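You operate a simulated robot arm through the tools that you are given. There is no shell and no other tool.

Carry out the task below with a simulated robot arm. There is one attempt and no reset: what you move stays moved.

## Task
Pour some honey over the oats and stir it in with the wooden spoon.
Fine: jar and spoon go back where they were; the other mixing bowls stay as they are. Set down upright: honey jar.
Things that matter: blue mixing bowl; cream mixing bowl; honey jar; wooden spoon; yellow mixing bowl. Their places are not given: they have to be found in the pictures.

Only the result counts: the job must be done as asked and must still hold three seconds after the hand-in. Knocking over, shifting, dropping, spilling or breaking anything else fails it.

## Robot
A 7-joint arm with a two-finger parallel gripper, fixed in place. Base frame: the origin is at the foot of the arm, x ahead of it, y to its left, z up. Units: mm, degrees, N and s.
With the tool pointing down near the work surface it reaches from about 100 to 680 mm from the base axis. Its first joint turns from -166.0 to 166.0 degrees. Payload 3.91 kg.
The tool frame sits at the grasp point between the pads (the TCP): z along the fingers, y along the line on which they close. The tips reach 30 mm beyond it. Largest opening 110 mm; finger width 20, thickness 10; the body of the gripper, 48 by 112 mm, starts 55 mm behind the TCP.
Orientation is told as [roll, pitch, yaw] about the base's x, y, z axes, in that order, counted from this pose: with the fingers straight down and closing along the base's y, the tool's x points along the base's -x, its y along +y and its z along -z.

## Interface
- The arm moves only by the tool send_rows. Its argument "targets" is a list of rows, each an object (a shift or turn left out is 0, a gripper value left out holds the last) with "jaw": the gripper command, from -1 (shut) to 1 (fully open), values between in proportion; "linear": the shift along the tool's x, y, z in mm, a list of three; "delta_rot": the turn, a rotation vector about the tool's x, y, z in degrees, a list of three. In form: [{"jaw": jaw, "linear": [x, y, z], "delta_rot": [rx, ry, rz]}, ...]. A call has 1 to 20 rows; each row shifts and turns the commanded pose from where the row before left it, along the tool's axes as they then stand. Rows are played at 5 a second. More than 50 mm and 8.6 degrees between two rows, or a gripper value outside its range, and nothing of the call is played. A pose out of reach is approached as far as the arm can. The call stops where the force on the tool passes 40 N (or 10 N more than at its start, if that is more) or the arm is blocked; 0.2 s more then pass. The fingers move at their own pace (about 153 mm/s each) and stop on an object; they squeeze with about 39 N. The grip force told is the motor's: it shows also when the fingers shut on nothing. Time passes only in rows, and 0.2 s behind the last, so rows that do not move let the fingers close. The reply holds the time, the measured pose of the TCP, the force on the tool along the base axes, the opening and the grip force, in the units named above and with some noise, with the torque about the TCP (base axes, N m) and any sound that the robot's microphone picked up, and new pictures: "pictures" is both (left out), scene, wrist or none.
- Cameras (640 x 400 px; columns grow to the right, rows downward): "scene" is fixed at [220.4, 652.6, 1648.4]; the picture's right is [-0.71, -0.70, 0.00], its down [-0.64, 0.65, -0.41] and it looks along [0.29, -0.29, -0.91] (base axes); focal length 223 px, centre (320, 200). "wrist" rides on the gripper at [77, 7, -114] in the tool frame; the picture's right is [-0.09, 1.00, 0.00], its down [-0.80, -0.07, -0.59] and it looks along [-0.59, -0.05, 0.80] (tool axes); focal length 270 px, centre (320, 200).
- slide_trunk(by): slides the trunk up (or, below 0, down) by that many mm; the arm rides with it, the base frame stays. It gives what a move gives, with no picture.
- measure_at(camera, pixels): for up to 12 pixels [column, row] of the newest picture of that camera ("zoom" is the newest enlarged one), the place [x, y, z] in the base frame of the surface seen there, good to about 3 mm. The clock stands still meanwhile.
- inspect(camera, box): a new picture of the part [left, top, right, bottom] of that camera's present view, enlarged. The clock stands still meanwhile.
- job_done(): hands the job in; it is judged then, once.

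Leave the gripper open and the arm clear of the work at the hand-in unless told otherwise.

The tools are called after "Emit:" as name(argument=value, ...) on one line, values as JSON. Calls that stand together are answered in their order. send_rows: Moves the arm, as the interface text tells. Its arguments: {"type":"object","properties":{"targets":{"type":"array","items":{"type":"object","properties":{"jaw":{"type":"number"},"linear":{"type":"array","items":{"type":"number"}},"delta_rot":{"type":"array","items":{"type":"number"}}}}},"pictures":{"type":"string","enum":["both","scene","wrist","none"]}},"required":["targets"]} The other tools are called the same way: slide_trunk (by) slides the trunk up or down; measure_at (camera, pixels) gives the place of the surface under pixels of a picture; inspect (camera, box) takes an enlarged picture of a part of a camera's view; job_done () hands the job in.

At the start:

```text
t: 0.0
ee_pos: [319.1, 260.4, 1324.5]
ee_rot: [0.0, 0.0, 0.0]
contact_force: [-0.1, 0.4, 0.9]
ft_torque: [0.01, 0.02, -0.04]
grip_width: 110.1
gripper_force: 0.1
trunk travel left (down, up): [-575.0, 35.0]
```

scene: 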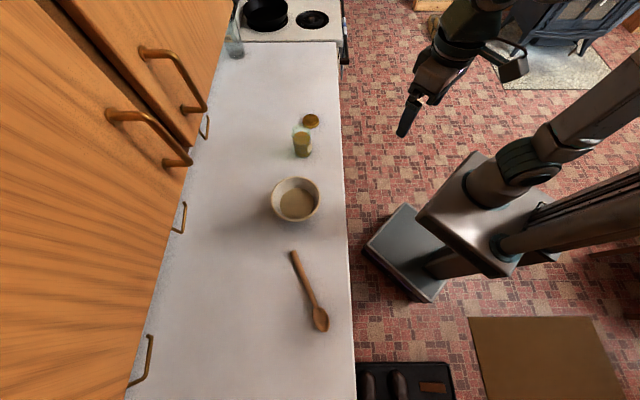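
wrist: 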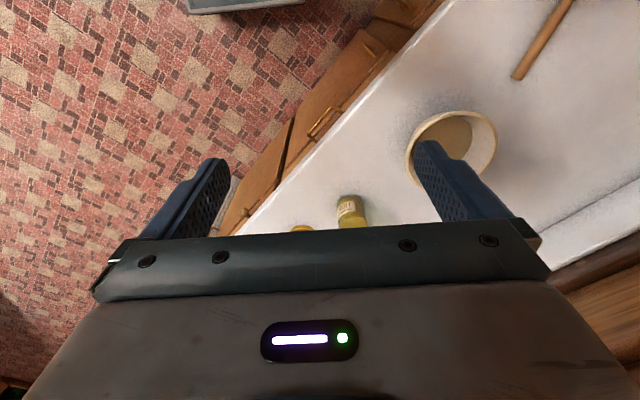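

I see a counter running along with a cream bowl at about (296,200), a honey jar at about (302,145), its lid at (311,121), and a wooden spoon from (294,254) to (320,322). The other bowls aren't visible yet. I'll zoom in on the scene.

Emit:
inspect(camera="scene", box=[240, 90, 360, 165])

Emit:
measure_at(camera="scene", pixels=[[296, 206], [296, 178], [296, 222], [273, 200], [318, 198], [303, 137], [303, 150], [311, 121], [294, 254], [308, 288], [320, 320], [250, 200]])

Emit:
inspect(camera="scene", box=[240, 165, 360, 240])

Emit:
inspect(camera="scene", box=[240, 240, 380, 345])

```text
5.33 times, centred on (300, 128) of scene
```

zoom: 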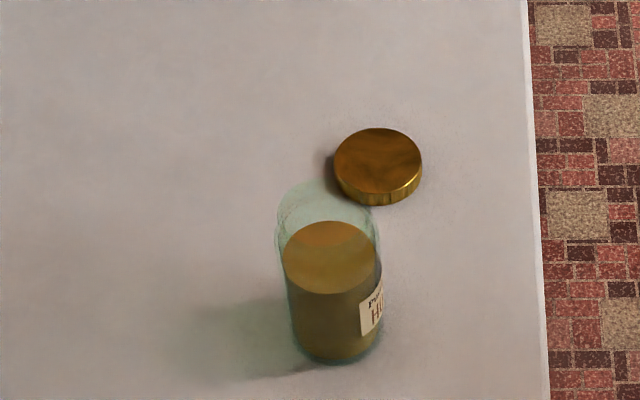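

```text
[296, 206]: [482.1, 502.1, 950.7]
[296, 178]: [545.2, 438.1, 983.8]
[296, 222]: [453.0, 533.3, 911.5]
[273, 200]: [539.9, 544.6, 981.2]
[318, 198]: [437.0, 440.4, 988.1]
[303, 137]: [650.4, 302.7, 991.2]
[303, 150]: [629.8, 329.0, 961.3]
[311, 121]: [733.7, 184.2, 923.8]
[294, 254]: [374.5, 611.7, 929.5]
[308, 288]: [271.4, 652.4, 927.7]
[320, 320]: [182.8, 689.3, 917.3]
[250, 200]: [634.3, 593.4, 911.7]
```

```text
5.33 times, centred on (300, 202) of scene
```

zoom: 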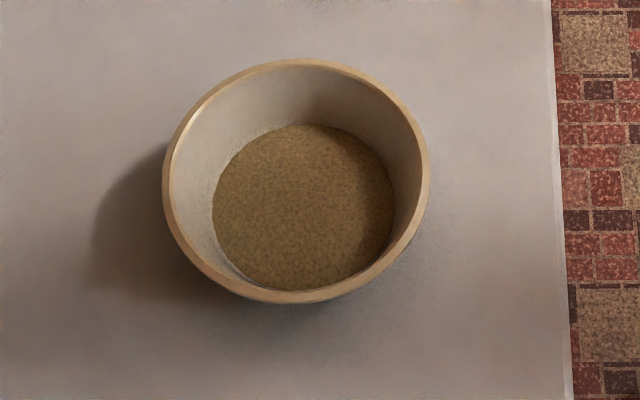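

```text
3.81 times, centred on (310, 292) of scene
```

zoom: 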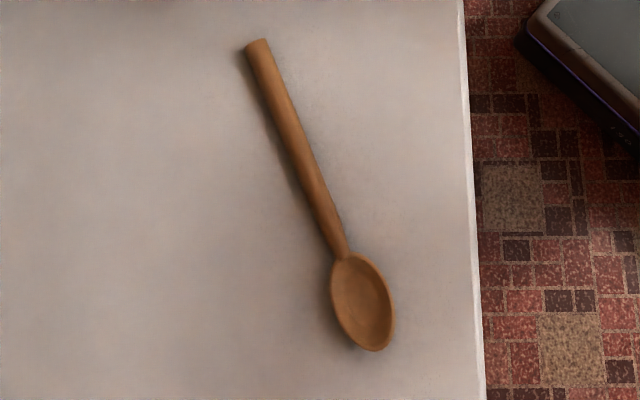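

The counter top is at z≈911. The cream bowl sits around (490,490), the jar around (632,322), and the spoon between (372,613) and (183,689). The blue and yellow bowls are out of view, so next I'll measure the cabinet and counter edges, and zoom into the wrist view.

Emit:
measure_at(camera="scene", pixels=[[345, 200], [342, 60], [353, 380], [187, 150], [150, 200], [160, 300], [130, 390], [220, 60], [234, 45], [80, 200], [180, 60], [100, 380]])

Emit:
inspect(camera="wrist", box=[300, 0, 640, 240])

Emit:
inspect(camera="scene", box=[110, 0, 360, 160])

```text
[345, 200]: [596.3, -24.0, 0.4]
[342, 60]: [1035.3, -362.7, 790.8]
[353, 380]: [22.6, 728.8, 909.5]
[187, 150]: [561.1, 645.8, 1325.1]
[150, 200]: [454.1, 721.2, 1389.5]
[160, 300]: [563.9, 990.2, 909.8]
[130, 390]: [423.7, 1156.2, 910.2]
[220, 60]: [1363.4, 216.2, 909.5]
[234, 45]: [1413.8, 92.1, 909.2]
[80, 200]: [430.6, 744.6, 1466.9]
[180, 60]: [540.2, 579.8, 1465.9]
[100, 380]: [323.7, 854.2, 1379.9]
```

```text
1.67 times, centred on (470, 120) of wrist
```

zoom: 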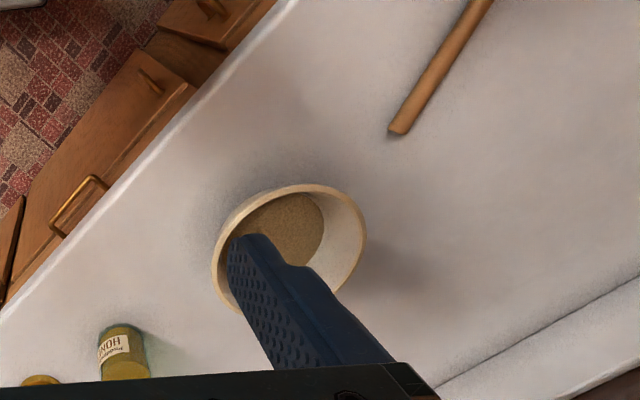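

```text
2.50 times, centred on (235, 80) of scene
```

zoom: 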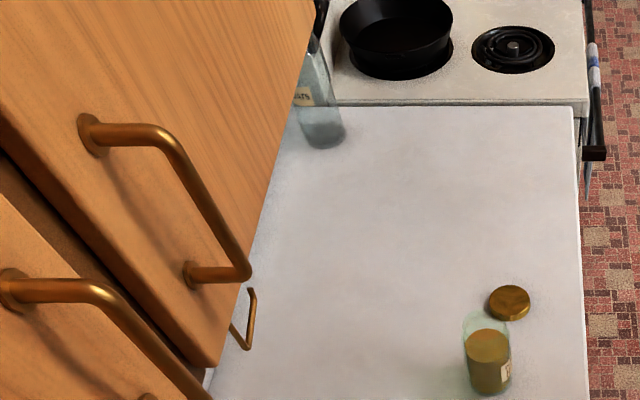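

The counter front edge lies on about x+y≈751 and the upper cabinets on x+y≈1175, with their undersides near z≈1325+. I'll turn the tool 45° in place to face the counter, so the wrist camera can look under the cabinets for the other bowls.

Emit:
send_rows(targets=[{"jaw": 1, "delta_rot": [0, 0, -7.5]}, {"delta_rot": [0, 0, -7.5]}, {"delta_rot": [0, 0, -7.5]}, {"delta_rot": [0, 0, -7.5]}, {"delta_rot": [0, 0, -7.5]}, {"delta_rot": [0, 0, -7.5]}])

```text
t: 1.4
ee_pos: [319.1, 260.0, 1324.1]
ee_rot: [0.0, 0.0, 45.2]
contact_force: [-0.1, -0.3, -0.2]
ft_torque: [0.0, 0.02, 0.01]
grip_width: 109.8
gripper_force: 0.0
trunk travel left (down, up): [-575.0, 35.0]
```

scene: 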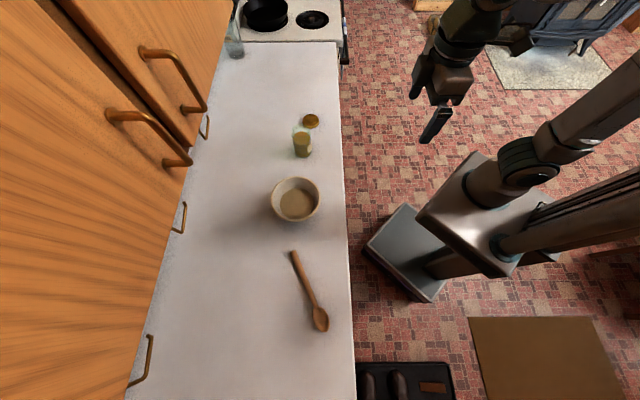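
wrist: 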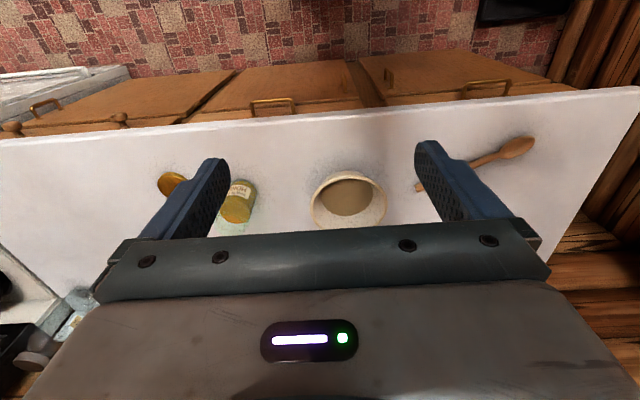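

The camera now faces the counter (jar at (238,203), bowl (348,200), spoon (475,165)). The gripper hides the far part, so I'll tilt the tool up about its y axis to look under the cabinets.

Emit:
send_rows(targets=[{"delta_rot": [0, -7.5, 0]}, {"delta_rot": [0, -7.5, 0]}, {"delta_rot": [0, -7.5, 0]}, {"delta_rot": [0, -7.5, 0]}, {"delta_rot": [0, -7.5, 0]}])

```text
t: 2.6
ee_pos: [317.8, 259.5, 1323.1]
ee_rot: [0.0, -37.7, 45.0]
contact_force: [-0.6, 0.0, 0.2]
ft_torque: [0.02, 0.0, -0.01]
grip_width: 110.3
gripper_force: 0.1
trunk travel left (down, up): [-575.0, 35.0]
```

scene: 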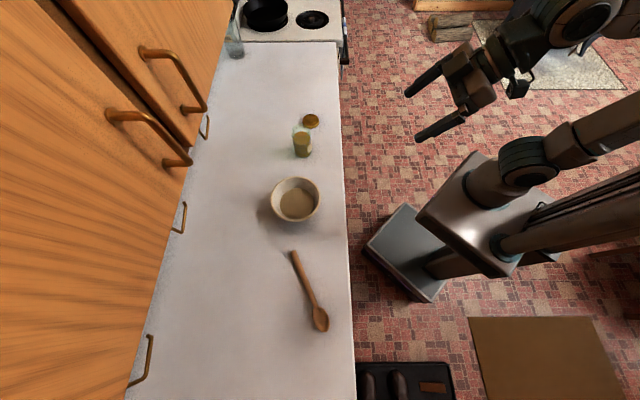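
wrist: 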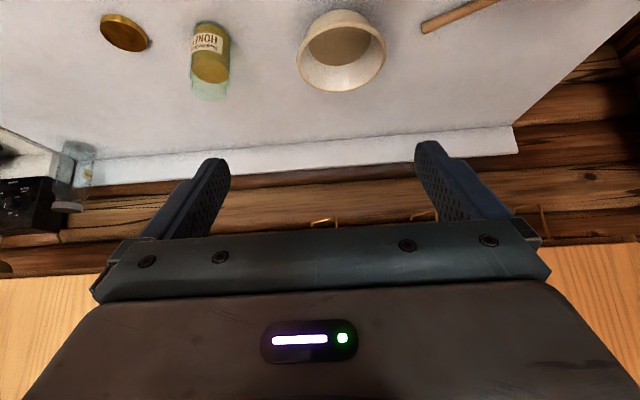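

There are no bowls under the cabinets either. I'll zoom on the cream bowl's contents and on the far corners of the wrist view.

Emit:
inspect(camera="wrist", box=[180, 0, 420, 150])

Emit:
inspect(camera="wrist", box=[0, 100, 200, 225])

Emit:
inspect(camera="scene", box=[340, 0, 640, 180])

Emit:
inspect(camera="scene", box=[340, 220, 640, 400])

```text
2.67 times, centred on (300, 75) of wrist
```

zoom: 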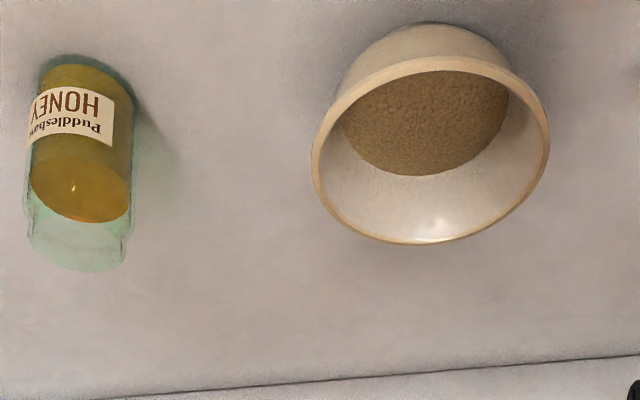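

```text
3.20 times, centred on (100, 162) of wrist
```

zoom: 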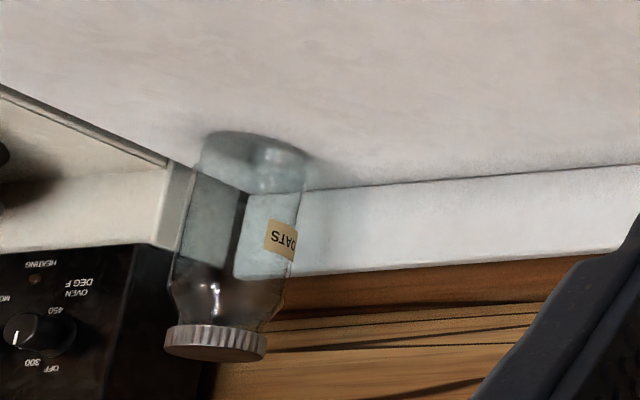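

```text
2.13 times, centred on (490, 90) of scene
```

zoom: 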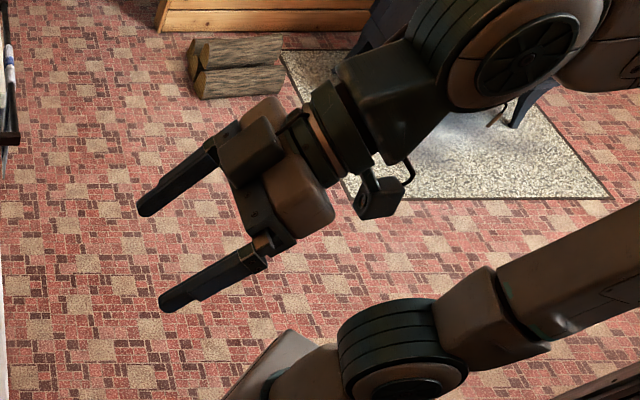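

```text
2.13 times, centred on (490, 310) of scene
```

zoom: 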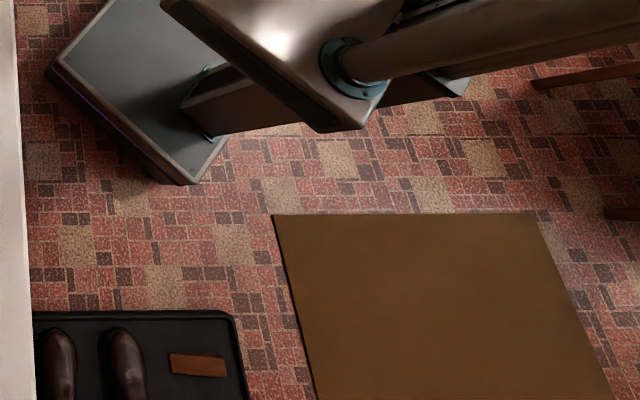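

The far glass jar is labelled OATS and is empty, and the cream bowl holds a granular tan filling, so the oats are probably in the cream bowl. I still want to find the blue and yellow bowls, so I'll pan the camera to the right.

Emit:
send_rows(targets=[{"delta_rot": [5.2, 0, 6.7]}, {"delta_rot": [5.2, 0, 6.7]}, {"delta_rot": [5.2, 0, 6.7]}, {"delta_rot": [5.2, 0, 6.7]}, {"delta_rot": [5.2, 0, 6.7]}, {"delta_rot": [5.2, 0, 6.7]}, {"delta_rot": [5.2, 0, 6.7]}], pictures="wrist")

Emit:
send_rows(targets=[{"delta_rot": [5.2, 0, 6.7]}, {"delta_rot": [5.2, 0, 6.7]}, {"delta_rot": [5.2, 0, 6.7]}, {"delta_rot": [5.2, 0, 6.7]}, {"delta_rot": [5.2, 0, 6.7]}, {"delta_rot": [5.2, 0, 6.7]}, {"delta_rot": [5.2, 0, 6.7]}], pictures="both")

```text
t: 4.2
ee_pos: [319.1, 262.4, 1323.3]
ee_rot: [-0.3, -37.7, -14.2]
contact_force: [-0.2, -1.3, -0.3]
ft_torque: [0.0, 0.02, -0.02]
grip_width: 109.9
gripper_force: 0.0
trunk travel left (down, up): [-575.0, 35.0]
```

wrist: 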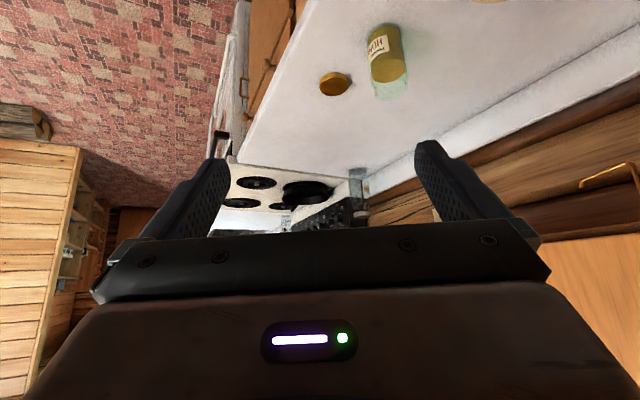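

```text
t: 5.2
ee_pos: [340.7, 241.3, 1318.1]
ee_rot: [-1.7, -27.7, -46.2]
contact_force: [-0.3, 0.1, -0.3]
ft_torque: [-0.04, -0.02, -0.01]
grip_width: 110.0
gripper_force: 0.1
trunk travel left (down, up): [-575.0, 35.0]
stopped in row 5: the arm was blocked; the commanded pose is now the measured one
```

scene: 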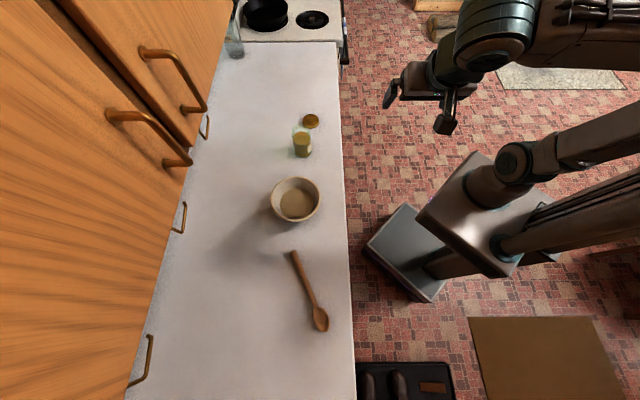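
wrist: 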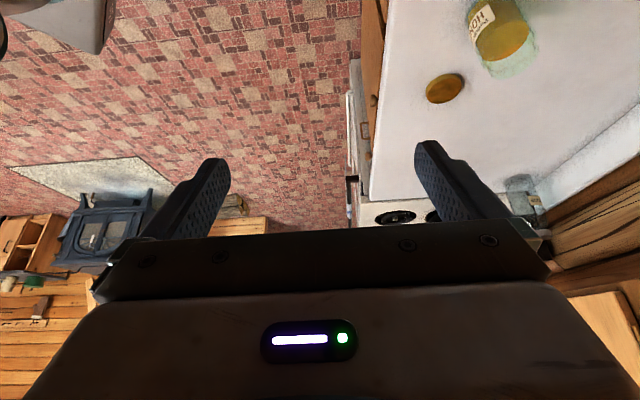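

Nothing bowl-like on the counter to the right; there is a shelf in the lower left of the wrist view at (30,270) with small things on it. I'll zoom there.

Emit:
inspect(camera="wrist", box=[0, 180, 140, 330])

Emit:
send_rows(targets=[{"delta_rot": [-3.9, 0, -7.4]}, {"delta_rot": [-3.9, 0, -7.4]}, {"delta_rot": [-3.9, 0, -7.4]}, {"delta_rot": [-3.9, 0, -7.4]}, {"delta_rot": [-3.9, 0, -7.4]}, {"delta_rot": [-3.9, 0, -7.4]}, {"delta_rot": [-3.9, 0, -7.4]}, {"delta_rot": [-3.9, 0, -7.4]}, {"delta_rot": [-3.9, 0, -7.4]}, {"delta_rot": [-3.9, 0, -7.4]}, {"delta_rot": [-3.9, 0, -7.4]}, {"delta_rot": [-3.9, 0, -7.4]}, {"delta_rot": [-3.9, 0, -7.4]}, {"delta_rot": [-3.9, 0, -7.4]}, {"delta_rot": [-3.9, 0, -7.4]}], pictures="both")

```text
2.67 times, centred on (70, 255) of wrist
```

zoom: 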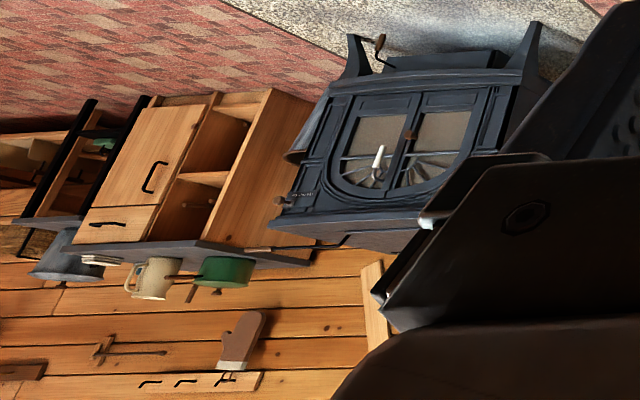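

```text
t: 8.4
ee_pos: [341.9, 241.1, 1317.7]
ee_rot: [1.1, -26.8, 78.1]
contact_force: [0.3, -0.3, -0.4]
ft_torque: [0.01, 0.02, 0.01]
grip_width: 109.9
gripper_force: 0.1
trunk travel left (down, up): [-575.0, 35.0]
```

scene: 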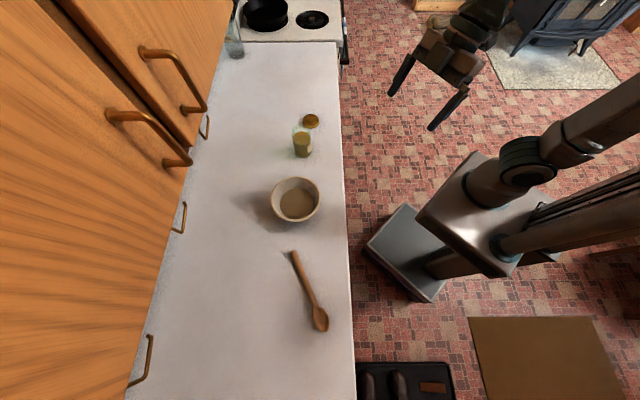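
wrist: 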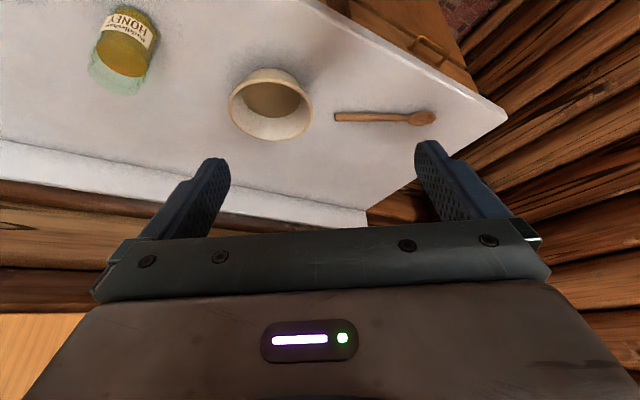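

The left end of the counter shows only a log wall. I'll keep panning left to see what is behind.

Emit:
send_rows(targets=[{"delta_rot": [-3.8, 0, -7.5]}, {"delta_rot": [-3.8, 0, -7.5]}, {"delta_rot": [-3.8, 0, -7.5]}, {"delta_rot": [-3.8, 0, -7.5]}, {"delta_rot": [-3.8, 0, -7.5]}, {"delta_rot": [-3.8, 0, -7.5]}, {"delta_rot": [-3.8, 0, -7.5]}, {"delta_rot": [-3.8, 0, -7.5]}, {"delta_rot": [-3.8, 0, -7.5]}, {"delta_rot": [-3.8, 0, -7.5]}], pictures="both")

```text
t: 10.6
ee_pos: [342.4, 240.9, 1317.5]
ee_rot: [0.3, -27.8, 162.4]
contact_force: [-0.5, -0.2, -0.4]
ft_torque: [-0.01, 0.03, 0.01]
grip_width: 109.8
gripper_force: 0.0
trunk travel left (down, up): [-575.0, 35.0]
```

scene: 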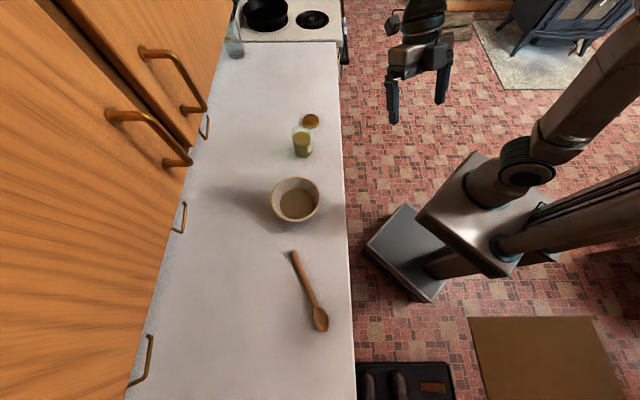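
wrist: 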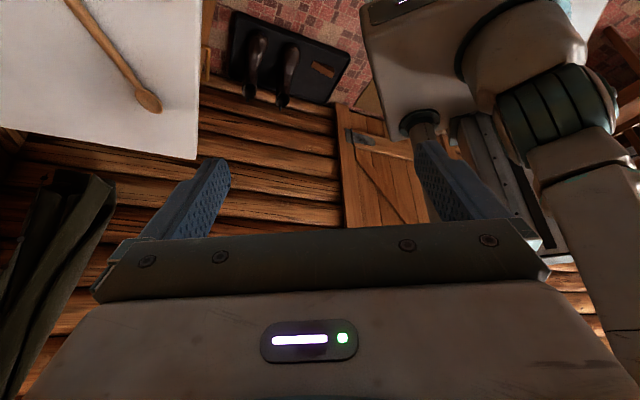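

Only boots, a log wall and a door there. I'll turn a bit further to check the remaining side behind the robot.

Emit:
send_rows(targets=[{"delta_rot": [-3.8, 0, -7.5]}, {"delta_rot": [-3.8, 0, -7.5]}, {"delta_rot": [-3.8, 0, -7.5]}, {"delta_rot": [-3.8, 0, -7.5]}, {"delta_rot": [-3.8, 0, -7.5]}, {"delta_rot": [-3.8, 0, -7.5]}, {"delta_rot": [-3.8, 0, -7.5]}, {"delta_rot": [-3.8, 0, -7.5]}], pictures="wrist")

```text
t: 12.4
ee_pos: [342.6, 241.0, 1318.6]
ee_rot: [-0.8, -27.4, -129.9]
contact_force: [-0.8, 0.1, -0.4]
ft_torque: [0.02, 0.01, 0.02]
grip_width: 109.8
gripper_force: 0.2
trunk travel left (down, up): [-575.0, 35.0]
```

wrist: 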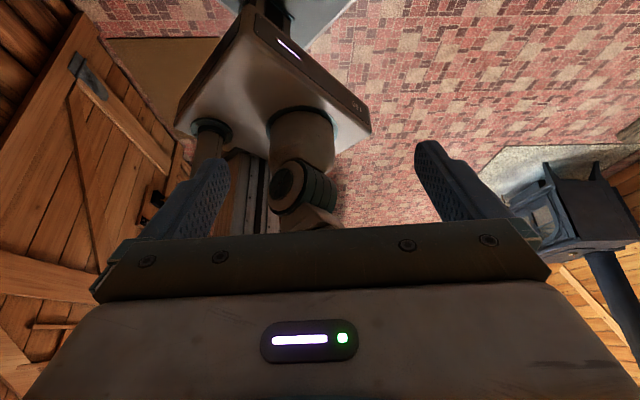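

No bowls within view on this side either: only the trunk, the wood stove and a door. The cream bowl next to the empty OATS jar is the oats bowl. I'll measure points on the arm in the scene picture to understand its shoulder position before planning the reach.

Emit:
inspect(camera="scene", box=[340, 0, 640, 320])

Emit:
measure_at(camera="scene", pixels=[[525, 160], [490, 185], [475, 220], [560, 145], [590, 110], [620, 80], [430, 30], [415, 60], [392, 95], [560, 225], [420, 250], [390, 230]])

```text
1.25 times, centred on (490, 160) of scene
```

zoom: 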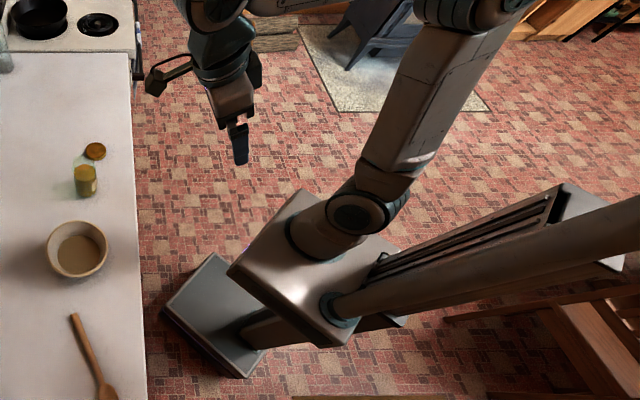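

```text
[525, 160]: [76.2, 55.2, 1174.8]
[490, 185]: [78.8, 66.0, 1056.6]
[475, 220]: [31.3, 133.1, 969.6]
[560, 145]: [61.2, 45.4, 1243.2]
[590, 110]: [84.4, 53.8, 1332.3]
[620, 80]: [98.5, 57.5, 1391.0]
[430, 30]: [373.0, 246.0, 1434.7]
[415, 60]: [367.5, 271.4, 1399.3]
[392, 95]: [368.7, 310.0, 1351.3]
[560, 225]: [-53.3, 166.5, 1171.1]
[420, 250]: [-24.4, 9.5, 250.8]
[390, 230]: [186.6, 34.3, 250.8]
```

The arm stands upright on the carriage (plate at z≈970, shoulder near z≈1175), so the objects at about 710 mm need a tilted or near-horizontal tool. Next I'll take a closer look at the jar and measure its rim, body and base.

Emit:
inspect(camera="scene", box=[280, 105, 328, 165])

```text
6.67 times, centred on (304, 135) of scene
```

zoom: 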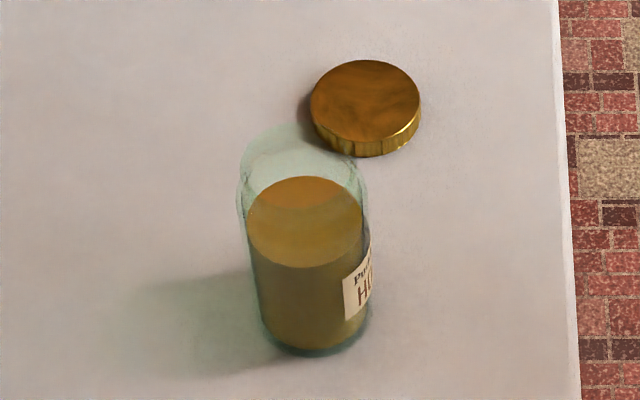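

Emit:
measure_at(camera="zoom", pixels=[[298, 128], [250, 150], [345, 158], [305, 222], [255, 215], [355, 215], [305, 185], [305, 258], [315, 320], [318, 352], [262, 320], [365, 330]])

```text
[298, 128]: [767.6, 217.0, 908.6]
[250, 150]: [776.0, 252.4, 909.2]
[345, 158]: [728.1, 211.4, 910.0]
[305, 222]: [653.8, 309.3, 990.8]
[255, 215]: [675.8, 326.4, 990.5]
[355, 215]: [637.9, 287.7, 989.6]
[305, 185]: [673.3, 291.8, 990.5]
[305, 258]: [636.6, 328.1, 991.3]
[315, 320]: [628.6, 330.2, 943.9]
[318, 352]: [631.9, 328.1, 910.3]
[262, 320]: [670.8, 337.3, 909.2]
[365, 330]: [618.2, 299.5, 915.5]
```

The honey surface is at z≈990.5, centred on about (655,309), with the honey about 58 mm across. I estimate the jar is about 65 mm across with its rim near z≈1025. I'll grip it from the robot's side with a near-horizontal tool and the camera on top, so first I'll swing the tool towards vertical and move it outward, well above the counter.

Emit:
send_rows(targets=[{"delta_rot": [0, 8.2, 0]}, {"delta_rot": [0, 8.2, 0]}, {"delta_rot": [0, 8.2, 0]}, {"delta_rot": [0, 4, 5]}, {"delta_rot": [0, 0, 5]}, {"linear": [40, 0, 0]}, {"linear": [40, 0, 0]}, {"linear": [40, 0, 0]}, {"linear": [30, 0, 0]}], pictures="scene")

```text
t: 14.4
ee_pos: [456.1, 339.2, 1320.1]
ee_rot: [-0.7, 1.1, -140.2]
contact_force: [0.9, -0.7, -0.9]
ft_torque: [0.02, 0.03, 0.0]
grip_width: 110.1
gripper_force: 0.0
trunk travel left (down, up): [-575.0, 35.0]
```

scene: 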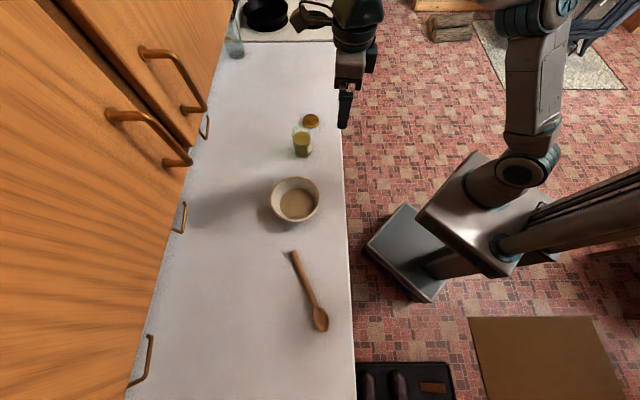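

The tool is vertical at (456,339,1320) with yaw -140. Now I'll pitch it outward to about 80° in place.

Emit:
send_rows(targets=[{"delta_rot": [0, 7.9, 0]}, {"delta_rot": [0, 7.9, 0]}, {"delta_rot": [0, 7.9, 0]}, {"delta_rot": [0, 7.9, 0]}, {"delta_rot": [0, 7.9, 0]}, {"delta_rot": [0, 7.9, 0]}, {"delta_rot": [0, 7.9, 0]}, {"delta_rot": [0, 7.9, 0]}, {"delta_rot": [0, 7.9, 0]}, {"delta_rot": [0, 7.9, 0]}], pictures="both")

```text
t: 16.6
ee_pos: [460.7, 333.0, 1321.5]
ee_rot: [-1.2, 75.3, -142.6]
contact_force: [0.6, 1.0, -0.2]
ft_torque: [0.0, 0.0, 0.0]
grip_width: 109.8
gripper_force: 0.0
out of reach, approached as far as the arm can: row 9
trunk travel left (down, up): [-575.0, 35.0]
```

scene: 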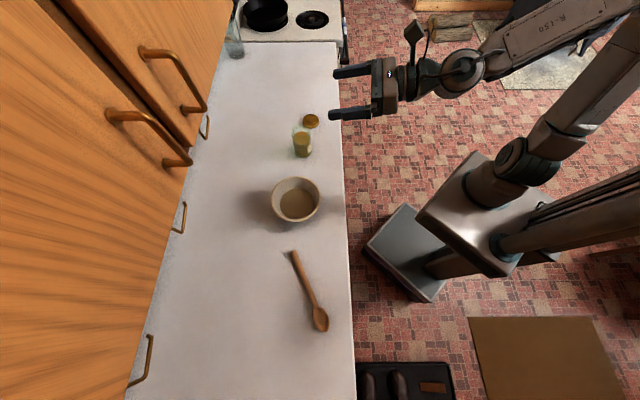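
wrist: 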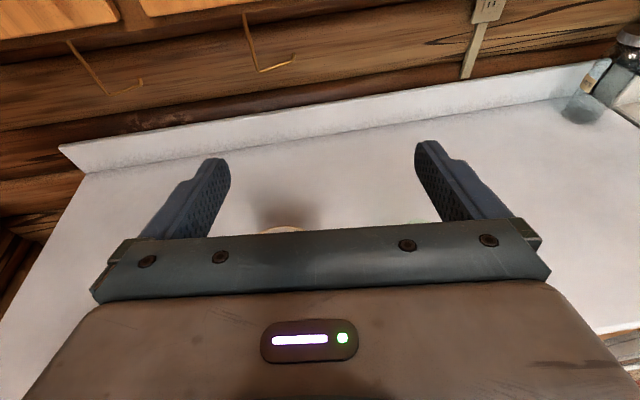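

The tool is at pitch 75.3 (near its wrist limit here), pointing outward with the jaws level. I'll shift it 137 mm to the right so that it lines up in front of the jar, still high above the counter.

Emit:
send_rows(targets=[{"linear": [0, 46, 3]}, {"linear": [0, 46, 3]}, {"linear": [0, 45, 3]}], pictures="none")

```text
t: 17.4
ee_pos: [554.8, 229.6, 1315.0]
ee_rot: [-1.0, 75.3, -142.5]
contact_force: [0.1, 0.0, 1.3]
ft_torque: [0.0, -0.03, -0.01]
grip_width: 110.1
gripper_force: 0.0
trunk travel left (down, up): [-575.0, 35.0]
```

The tool is at (555,230,1315), right in front of the jar line. I'll lower the trunk by 353 mm, which brings the fingers to z≈962 beside the counter's front edge with the arm posture unchanged.

Emit:
slide_trunk(by=-353)

Emit:
inspect(camera="scene", box=[240, 40, 480, 240])

Emit:
inspect(camera="wrist", box=[0, 0, 640, 400])

```text
t: 20.9
ee_pos: [553.1, 230.2, 963.5]
ee_rot: [-0.9, 75.3, -142.3]
contact_force: [-0.1, 0.1, 0.1]
ft_torque: [-0.01, -0.03, 0.02]
grip_width: 110.0
gripper_force: 0.0
trunk travel left (down, up): [-222.0, 388.0]
```

```text
2.00 times, centred on (360, 140) of scene
```

zoom: 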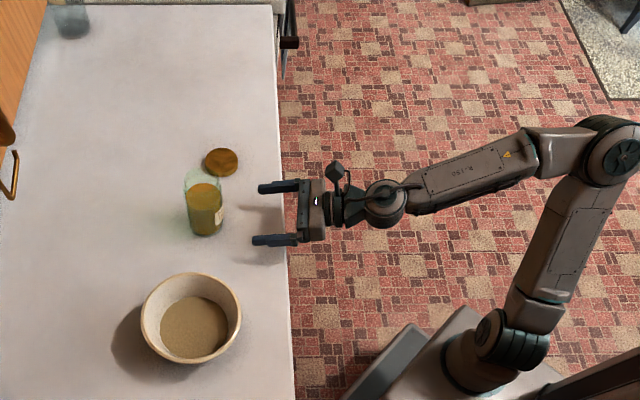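

```text
1.00 times, centred on (320, 200) of wrist (not enlarged: the box is as wide or as high as the picture)
```

zoom: 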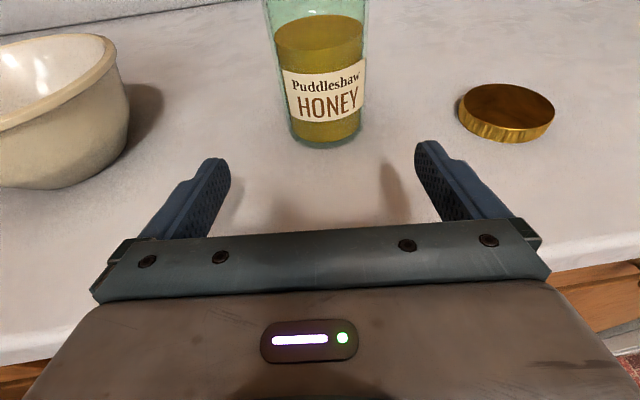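

The jar is centred between the fingers in the wrist view (jar around column 322, finger tips at 215 and 430). I'll measure jar points from this close view to confirm its axis.

Emit:
measure_at(camera="wrist", pixels=[[320, 100], [292, 105], [360, 98], [280, 40], [362, 35], [320, 25], [325, 138], [320, 60]])

Emit:
inspect(camera="wrist", box=[240, 0, 400, 150])

```text
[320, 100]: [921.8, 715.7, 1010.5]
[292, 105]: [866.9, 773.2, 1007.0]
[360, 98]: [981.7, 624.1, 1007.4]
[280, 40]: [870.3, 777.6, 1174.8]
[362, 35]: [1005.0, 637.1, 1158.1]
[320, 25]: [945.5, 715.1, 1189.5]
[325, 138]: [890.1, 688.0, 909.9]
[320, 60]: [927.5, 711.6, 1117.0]
```

```text
2.67 times, centred on (320, 75) of wrist
```

zoom: 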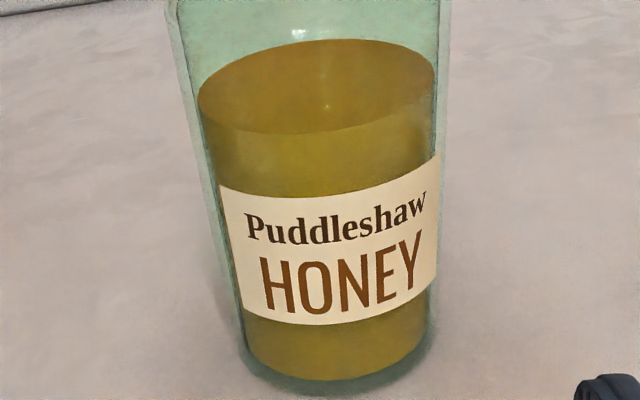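

Those readings came from the older wrist frame, so I'll measure in the fresh enlarged picture instead.

Emit:
measure_at(camera="zoom", pixels=[[330, 240], [225, 200], [432, 200], [330, 350], [320, 60], [330, 110], [205, 100], [430, 80], [330, 376], [250, 350]])

```text
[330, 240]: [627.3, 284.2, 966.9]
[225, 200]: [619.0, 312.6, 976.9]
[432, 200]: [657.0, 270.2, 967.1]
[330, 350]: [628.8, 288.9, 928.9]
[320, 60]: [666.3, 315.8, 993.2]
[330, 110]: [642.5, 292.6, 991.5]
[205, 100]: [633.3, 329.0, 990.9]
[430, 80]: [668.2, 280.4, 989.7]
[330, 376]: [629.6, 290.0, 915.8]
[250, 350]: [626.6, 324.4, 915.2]
```

The label front is at (627,284,967), so the jar axis is about (653,307), straight ahead by 126 mm with no sideways error. I'll move forward level with the jaws open.

Emit:
send_rows(targets=[{"jaw": 1, "linear": [8, 0, 30.5]}, {"linear": [8, 0, 30.5]}, {"linear": [8, 0, 30.5]}, {"linear": [7.5, 0, 29]}], pictures="both")

```text
t: 21.9
ee_pos: [650.7, 308.3, 962.7]
ee_rot: [-0.8, 75.3, -142.2]
contact_force: [0.8, -1.0, 0.6]
ft_torque: [0.04, 0.02, 0.03]
grip_width: 110.2
gripper_force: 0.1
trunk travel left (down, up): [-222.0, 388.0]
```

scene: 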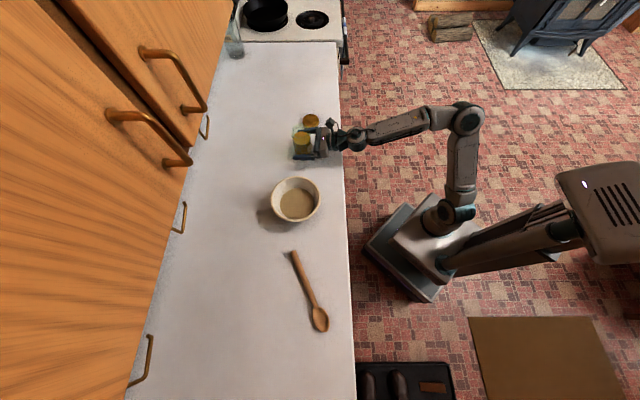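
wrist: 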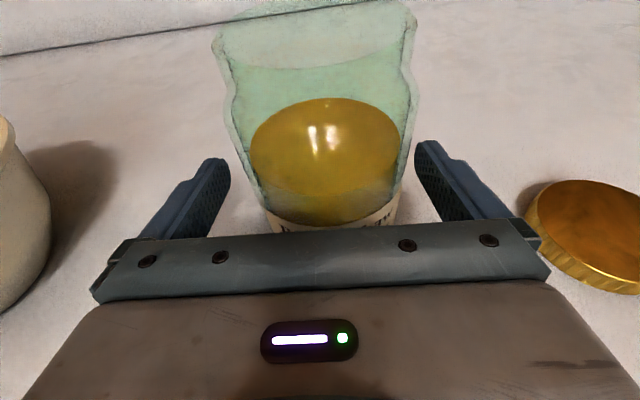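

The jar sits centred between the pads with about equal gaps on both sides. I'll close the jaws and let them settle.

Emit:
send_rows(targets=[{"jaw": -1}, {"jaw": -1}, {"jaw": -1}, {"jaw": -1}], pictures="wrist")

```text
t: 22.9
ee_pos: [650.5, 308.2, 962.4]
ee_rot: [-0.8, 75.3, -142.3]
contact_force: [2.7, -0.8, 0.6]
ft_torque: [-0.19, -0.24, 0.02]
grip_width: 70.5
gripper_force: 39.0
trunk travel left (down, up): [-222.0, 388.0]
```

wrist: 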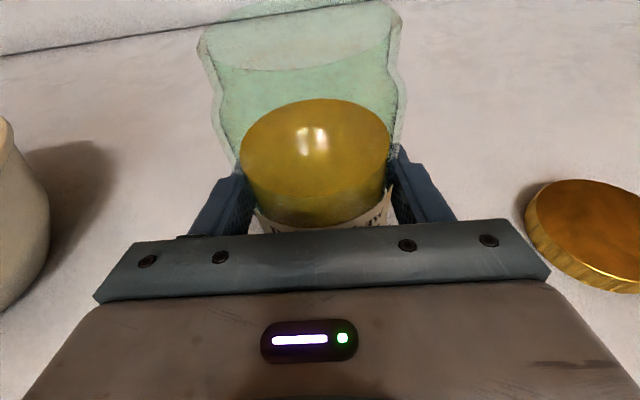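

Gripped: width 70.5 mm, 39 N. I'll lift straight up about 110 mm, starting slowly.

Emit:
send_rows(targets=[{"linear": [9.7, 0, -2.5]}, {"linear": [9.7, 0, -2.5]}, {"linear": [24.2, 0, -6.4]}, {"linear": [29, 0, -7.6]}, {"linear": [33.8, 0, -8.9]}], pictures="both")

```text
t: 24.1
ee_pos: [649.8, 310.7, 1073.7]
ee_rot: [-1.0, 75.2, -142.3]
contact_force: [0.6, -0.2, -5.8]
ft_torque: [-0.01, 0.02, 0.0]
grip_width: 70.2
gripper_force: 39.0
trunk travel left (down, up): [-222.0, 388.0]
```

scene: 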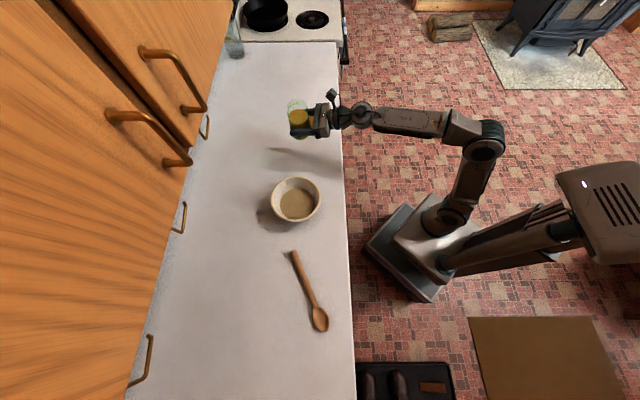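
wrist: 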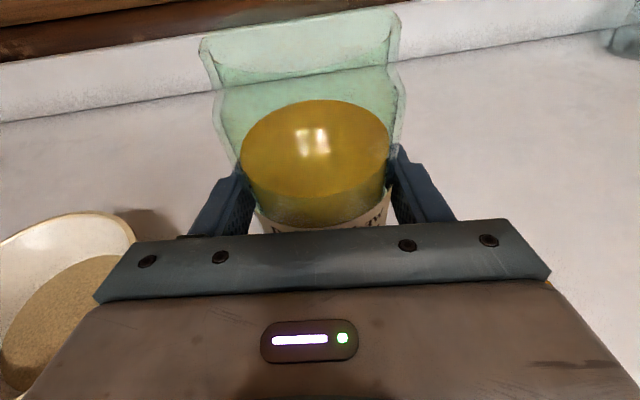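

The jar is up (TCP z 1074, load about 5.8 N) and its bottom at about z 1022 clears the bowl rim (985). I'll slide it level to the left by 312 mm, so that tipping its mouth to the right will put the lip over the bowl centre.

Emit:
send_rows(targets=[{"linear": [0, -30, 0]}, {"linear": [0, -40, 0]}, {"linear": [0, -42, 0]}, {"linear": [0, -42, 0]}, {"linear": [0, -42, 0]}, {"linear": [0, -42, 0]}, {"linear": [0, -40, 0]}, {"linear": [0, -34, 0]}], pictures="both")

```text
t: 25.9
ee_pos: [456.1, 552.6, 1077.7]
ee_rot: [-0.8, 75.3, -142.2]
contact_force: [-0.1, 0.3, -5.3]
ft_torque: [-0.03, -0.01, 0.05]
grip_width: 70.3
gripper_force: 39.3
trunk travel left (down, up): [-222.0, 388.0]
```

scene: 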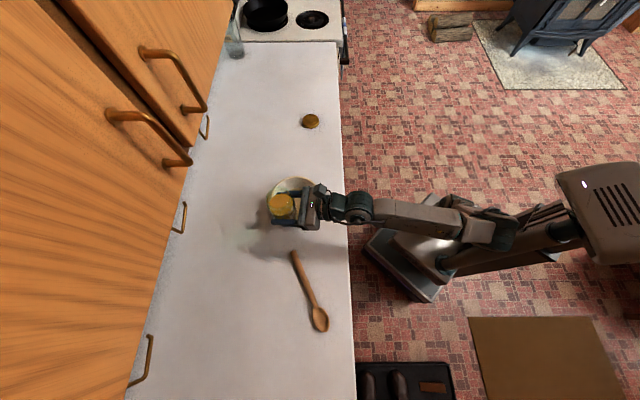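
wrist: 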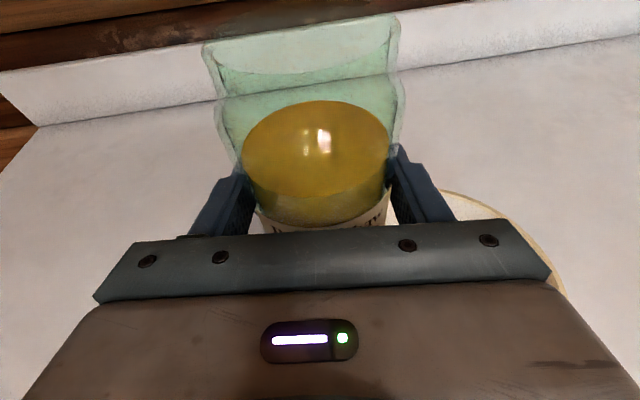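

The jar is at (456,553,1078), just left of the bowl centre (492,489). I'll start tipping it about the tool's own axis, 42° first, below the pour angle, and check the pictures.

Emit:
send_rows(targets=[{"delta_rot": [0, 0, 8.4]}, {"delta_rot": [0, 0, 8.4]}, {"delta_rot": [0, 0, 8.4]}, {"delta_rot": [0, 0, 8.4]}, {"delta_rot": [0, 0, 8.4]}], pictures="both")

```text
t: 27.1
ee_pos: [457.1, 552.8, 1075.2]
ee_rot: [-68.5, 45.7, 144.1]
contact_force: [0.2, -0.6, -5.2]
ft_torque: [0.0, 0.02, -0.02]
grip_width: 70.4
gripper_force: 39.2
trunk travel left (down, up): [-222.0, 388.0]
```

scene: 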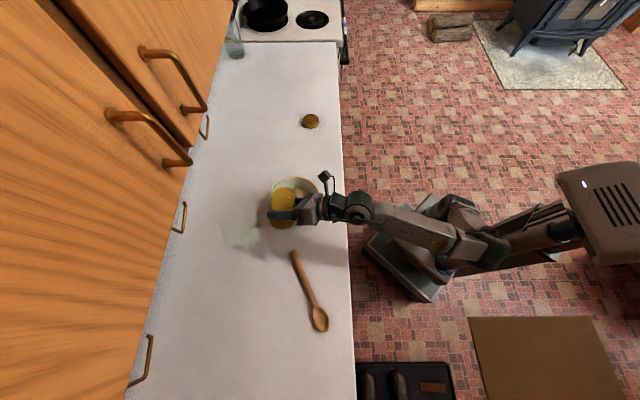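
wrist: 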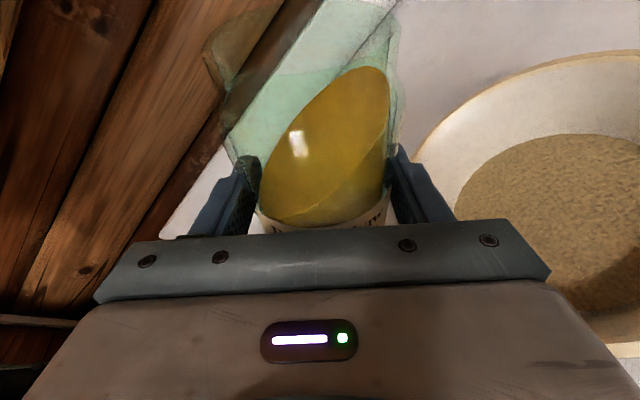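

The honey surface stays level as the jar tips, and the bowl's filling clearly looks like oats. I'll tip slowly onward to about 59°, where the honey should reach the lip, and look again.

Emit:
send_rows(targets=[{"delta_rot": [0, 0, 6]}, {"delta_rot": [0, 0, 6]}, {"delta_rot": [0, 0, 5]}], pictures="both")

Emit:
inspect(camera="scene", box=[240, 150, 360, 240])

```text
t: 27.9
ee_pos: [456.2, 553.1, 1074.1]
ee_rot: [-72.8, 29.6, 137.2]
contact_force: [0.4, -0.7, -6.0]
ft_torque: [0.01, 0.04, -0.01]
grip_width: 70.4
gripper_force: 39.0
trunk travel left (down, up): [-222.0, 388.0]
```

scene: 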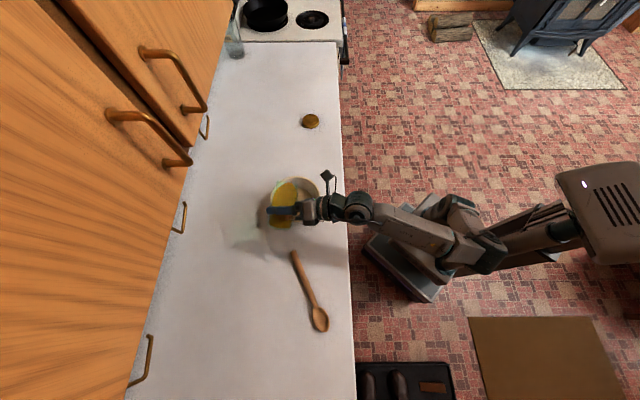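
wrist: 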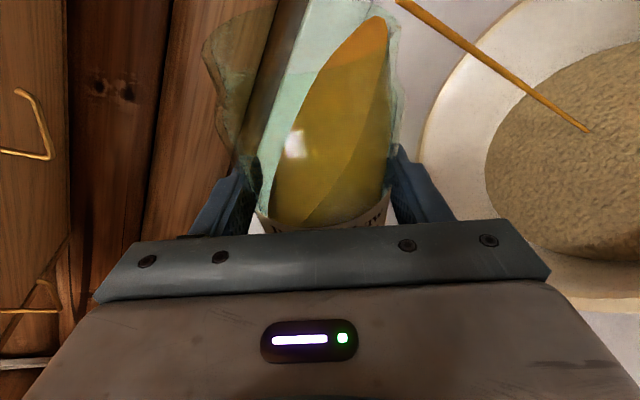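

```text
4.44 times, centred on (300, 195) of scene
```

zoom: 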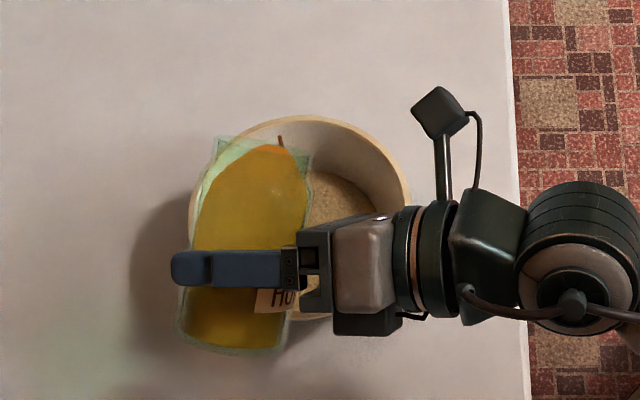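

A honey stream is now flowing from the lip and landing in the oats at about (587,130) in the wrist view. I'll check where it lands.

Emit:
measure_at(camera="wrist", pixels=[[585, 129], [500, 70], [600, 150], [490, 170], [430, 110]])

```text
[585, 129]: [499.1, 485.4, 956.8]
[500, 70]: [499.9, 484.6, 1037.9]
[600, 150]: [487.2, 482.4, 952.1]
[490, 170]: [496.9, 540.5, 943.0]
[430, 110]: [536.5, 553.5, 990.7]
```

The stream lands at (499,485), almost at the bowl centre (492,489). I'll tip a little more and hold for about a second.

Emit:
send_rows(targets=[{"delta_rot": [0, 0, 5]}, {"delta_rot": [0, 0, 4]}, {}, {}, {}, {}], pictures="both")

```text
t: 29.3
ee_pos: [456.3, 553.9, 1074.9]
ee_rot: [-74.2, 21.0, 134.5]
contact_force: [-1.0, 0.3, -4.5]
ft_torque: [0.01, 0.02, -0.01]
grip_width: 70.5
gripper_force: 39.1
trunk travel left (down, up): [-222.0, 388.0]
```

scene: 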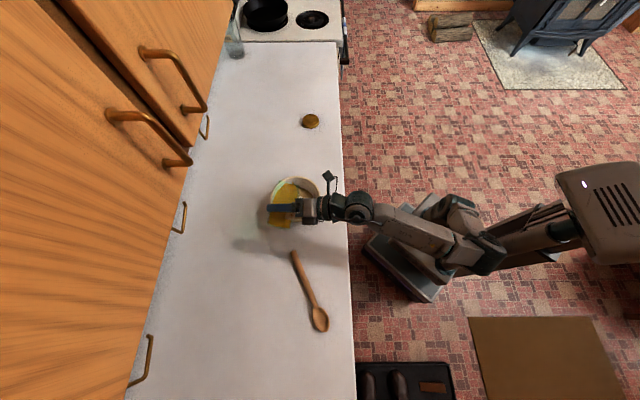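
wrist: 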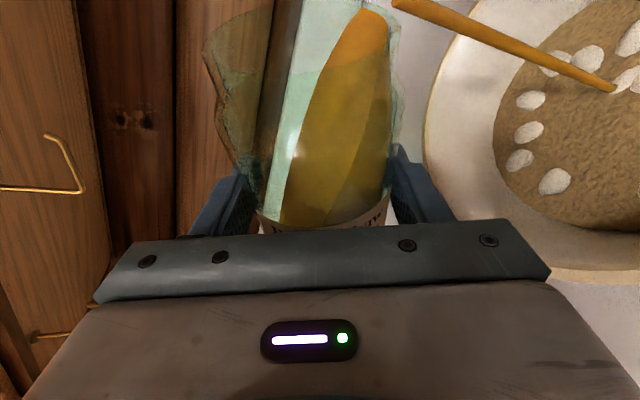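

Honey is pouring and small pale blobs have appeared on the oats around (530,130). I'll take a closer look at them before continuing.

Emit:
inspect(camera="wrist", box=[390, 0, 640, 260])

Emit:
inspect(camera="scene", box=[255, 165, 335, 235])

```text
1.54 times, centred on (515, 130) of wrist
```

zoom: 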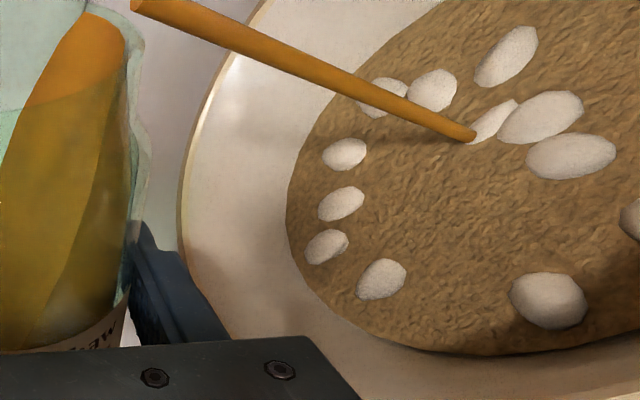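

```text
5.71 times, centred on (295, 200) of scene
```

zoom: 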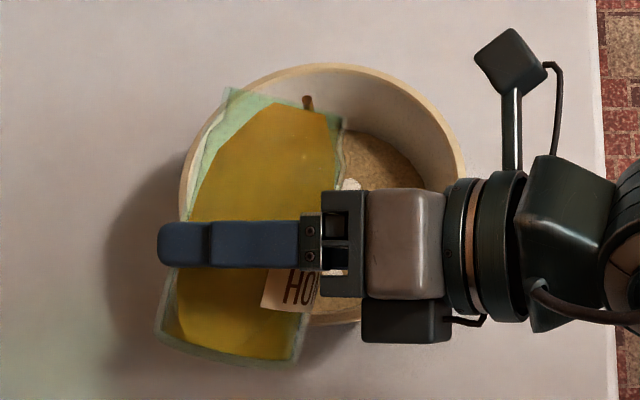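

The pale lumps are clumps formed on the oats where the honey landed. The jar is lighter by about 1 N (roughly 100 g), so I'll hold a moment longer and then tip back upright over the bowl.

Emit:
send_rows(targets=[{}, {}, {}, {"delta_rot": [0, 0, -8.4]}, {"delta_rot": [0, 0, -8.4]}, {"delta_rot": [0, 0, -8.4]}, {}, {}, {}], pictures="both")

```text
t: 31.3
ee_pos: [457.0, 552.7, 1073.9]
ee_rot: [-68.9, 45.0, 143.8]
contact_force: [0.3, 0.0, -4.9]
ft_torque: [0.01, 0.02, 0.03]
grip_width: 70.3
gripper_force: 38.9
trunk travel left (down, up): [-222.0, 388.0]
```

scene: 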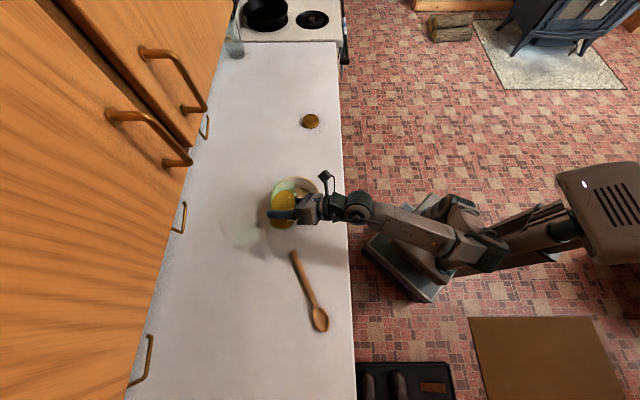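
wrist: 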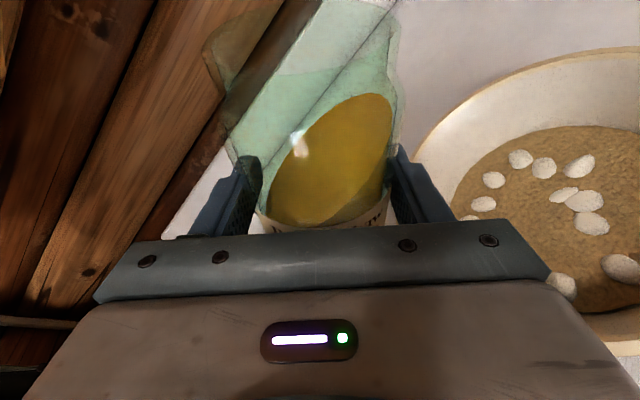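

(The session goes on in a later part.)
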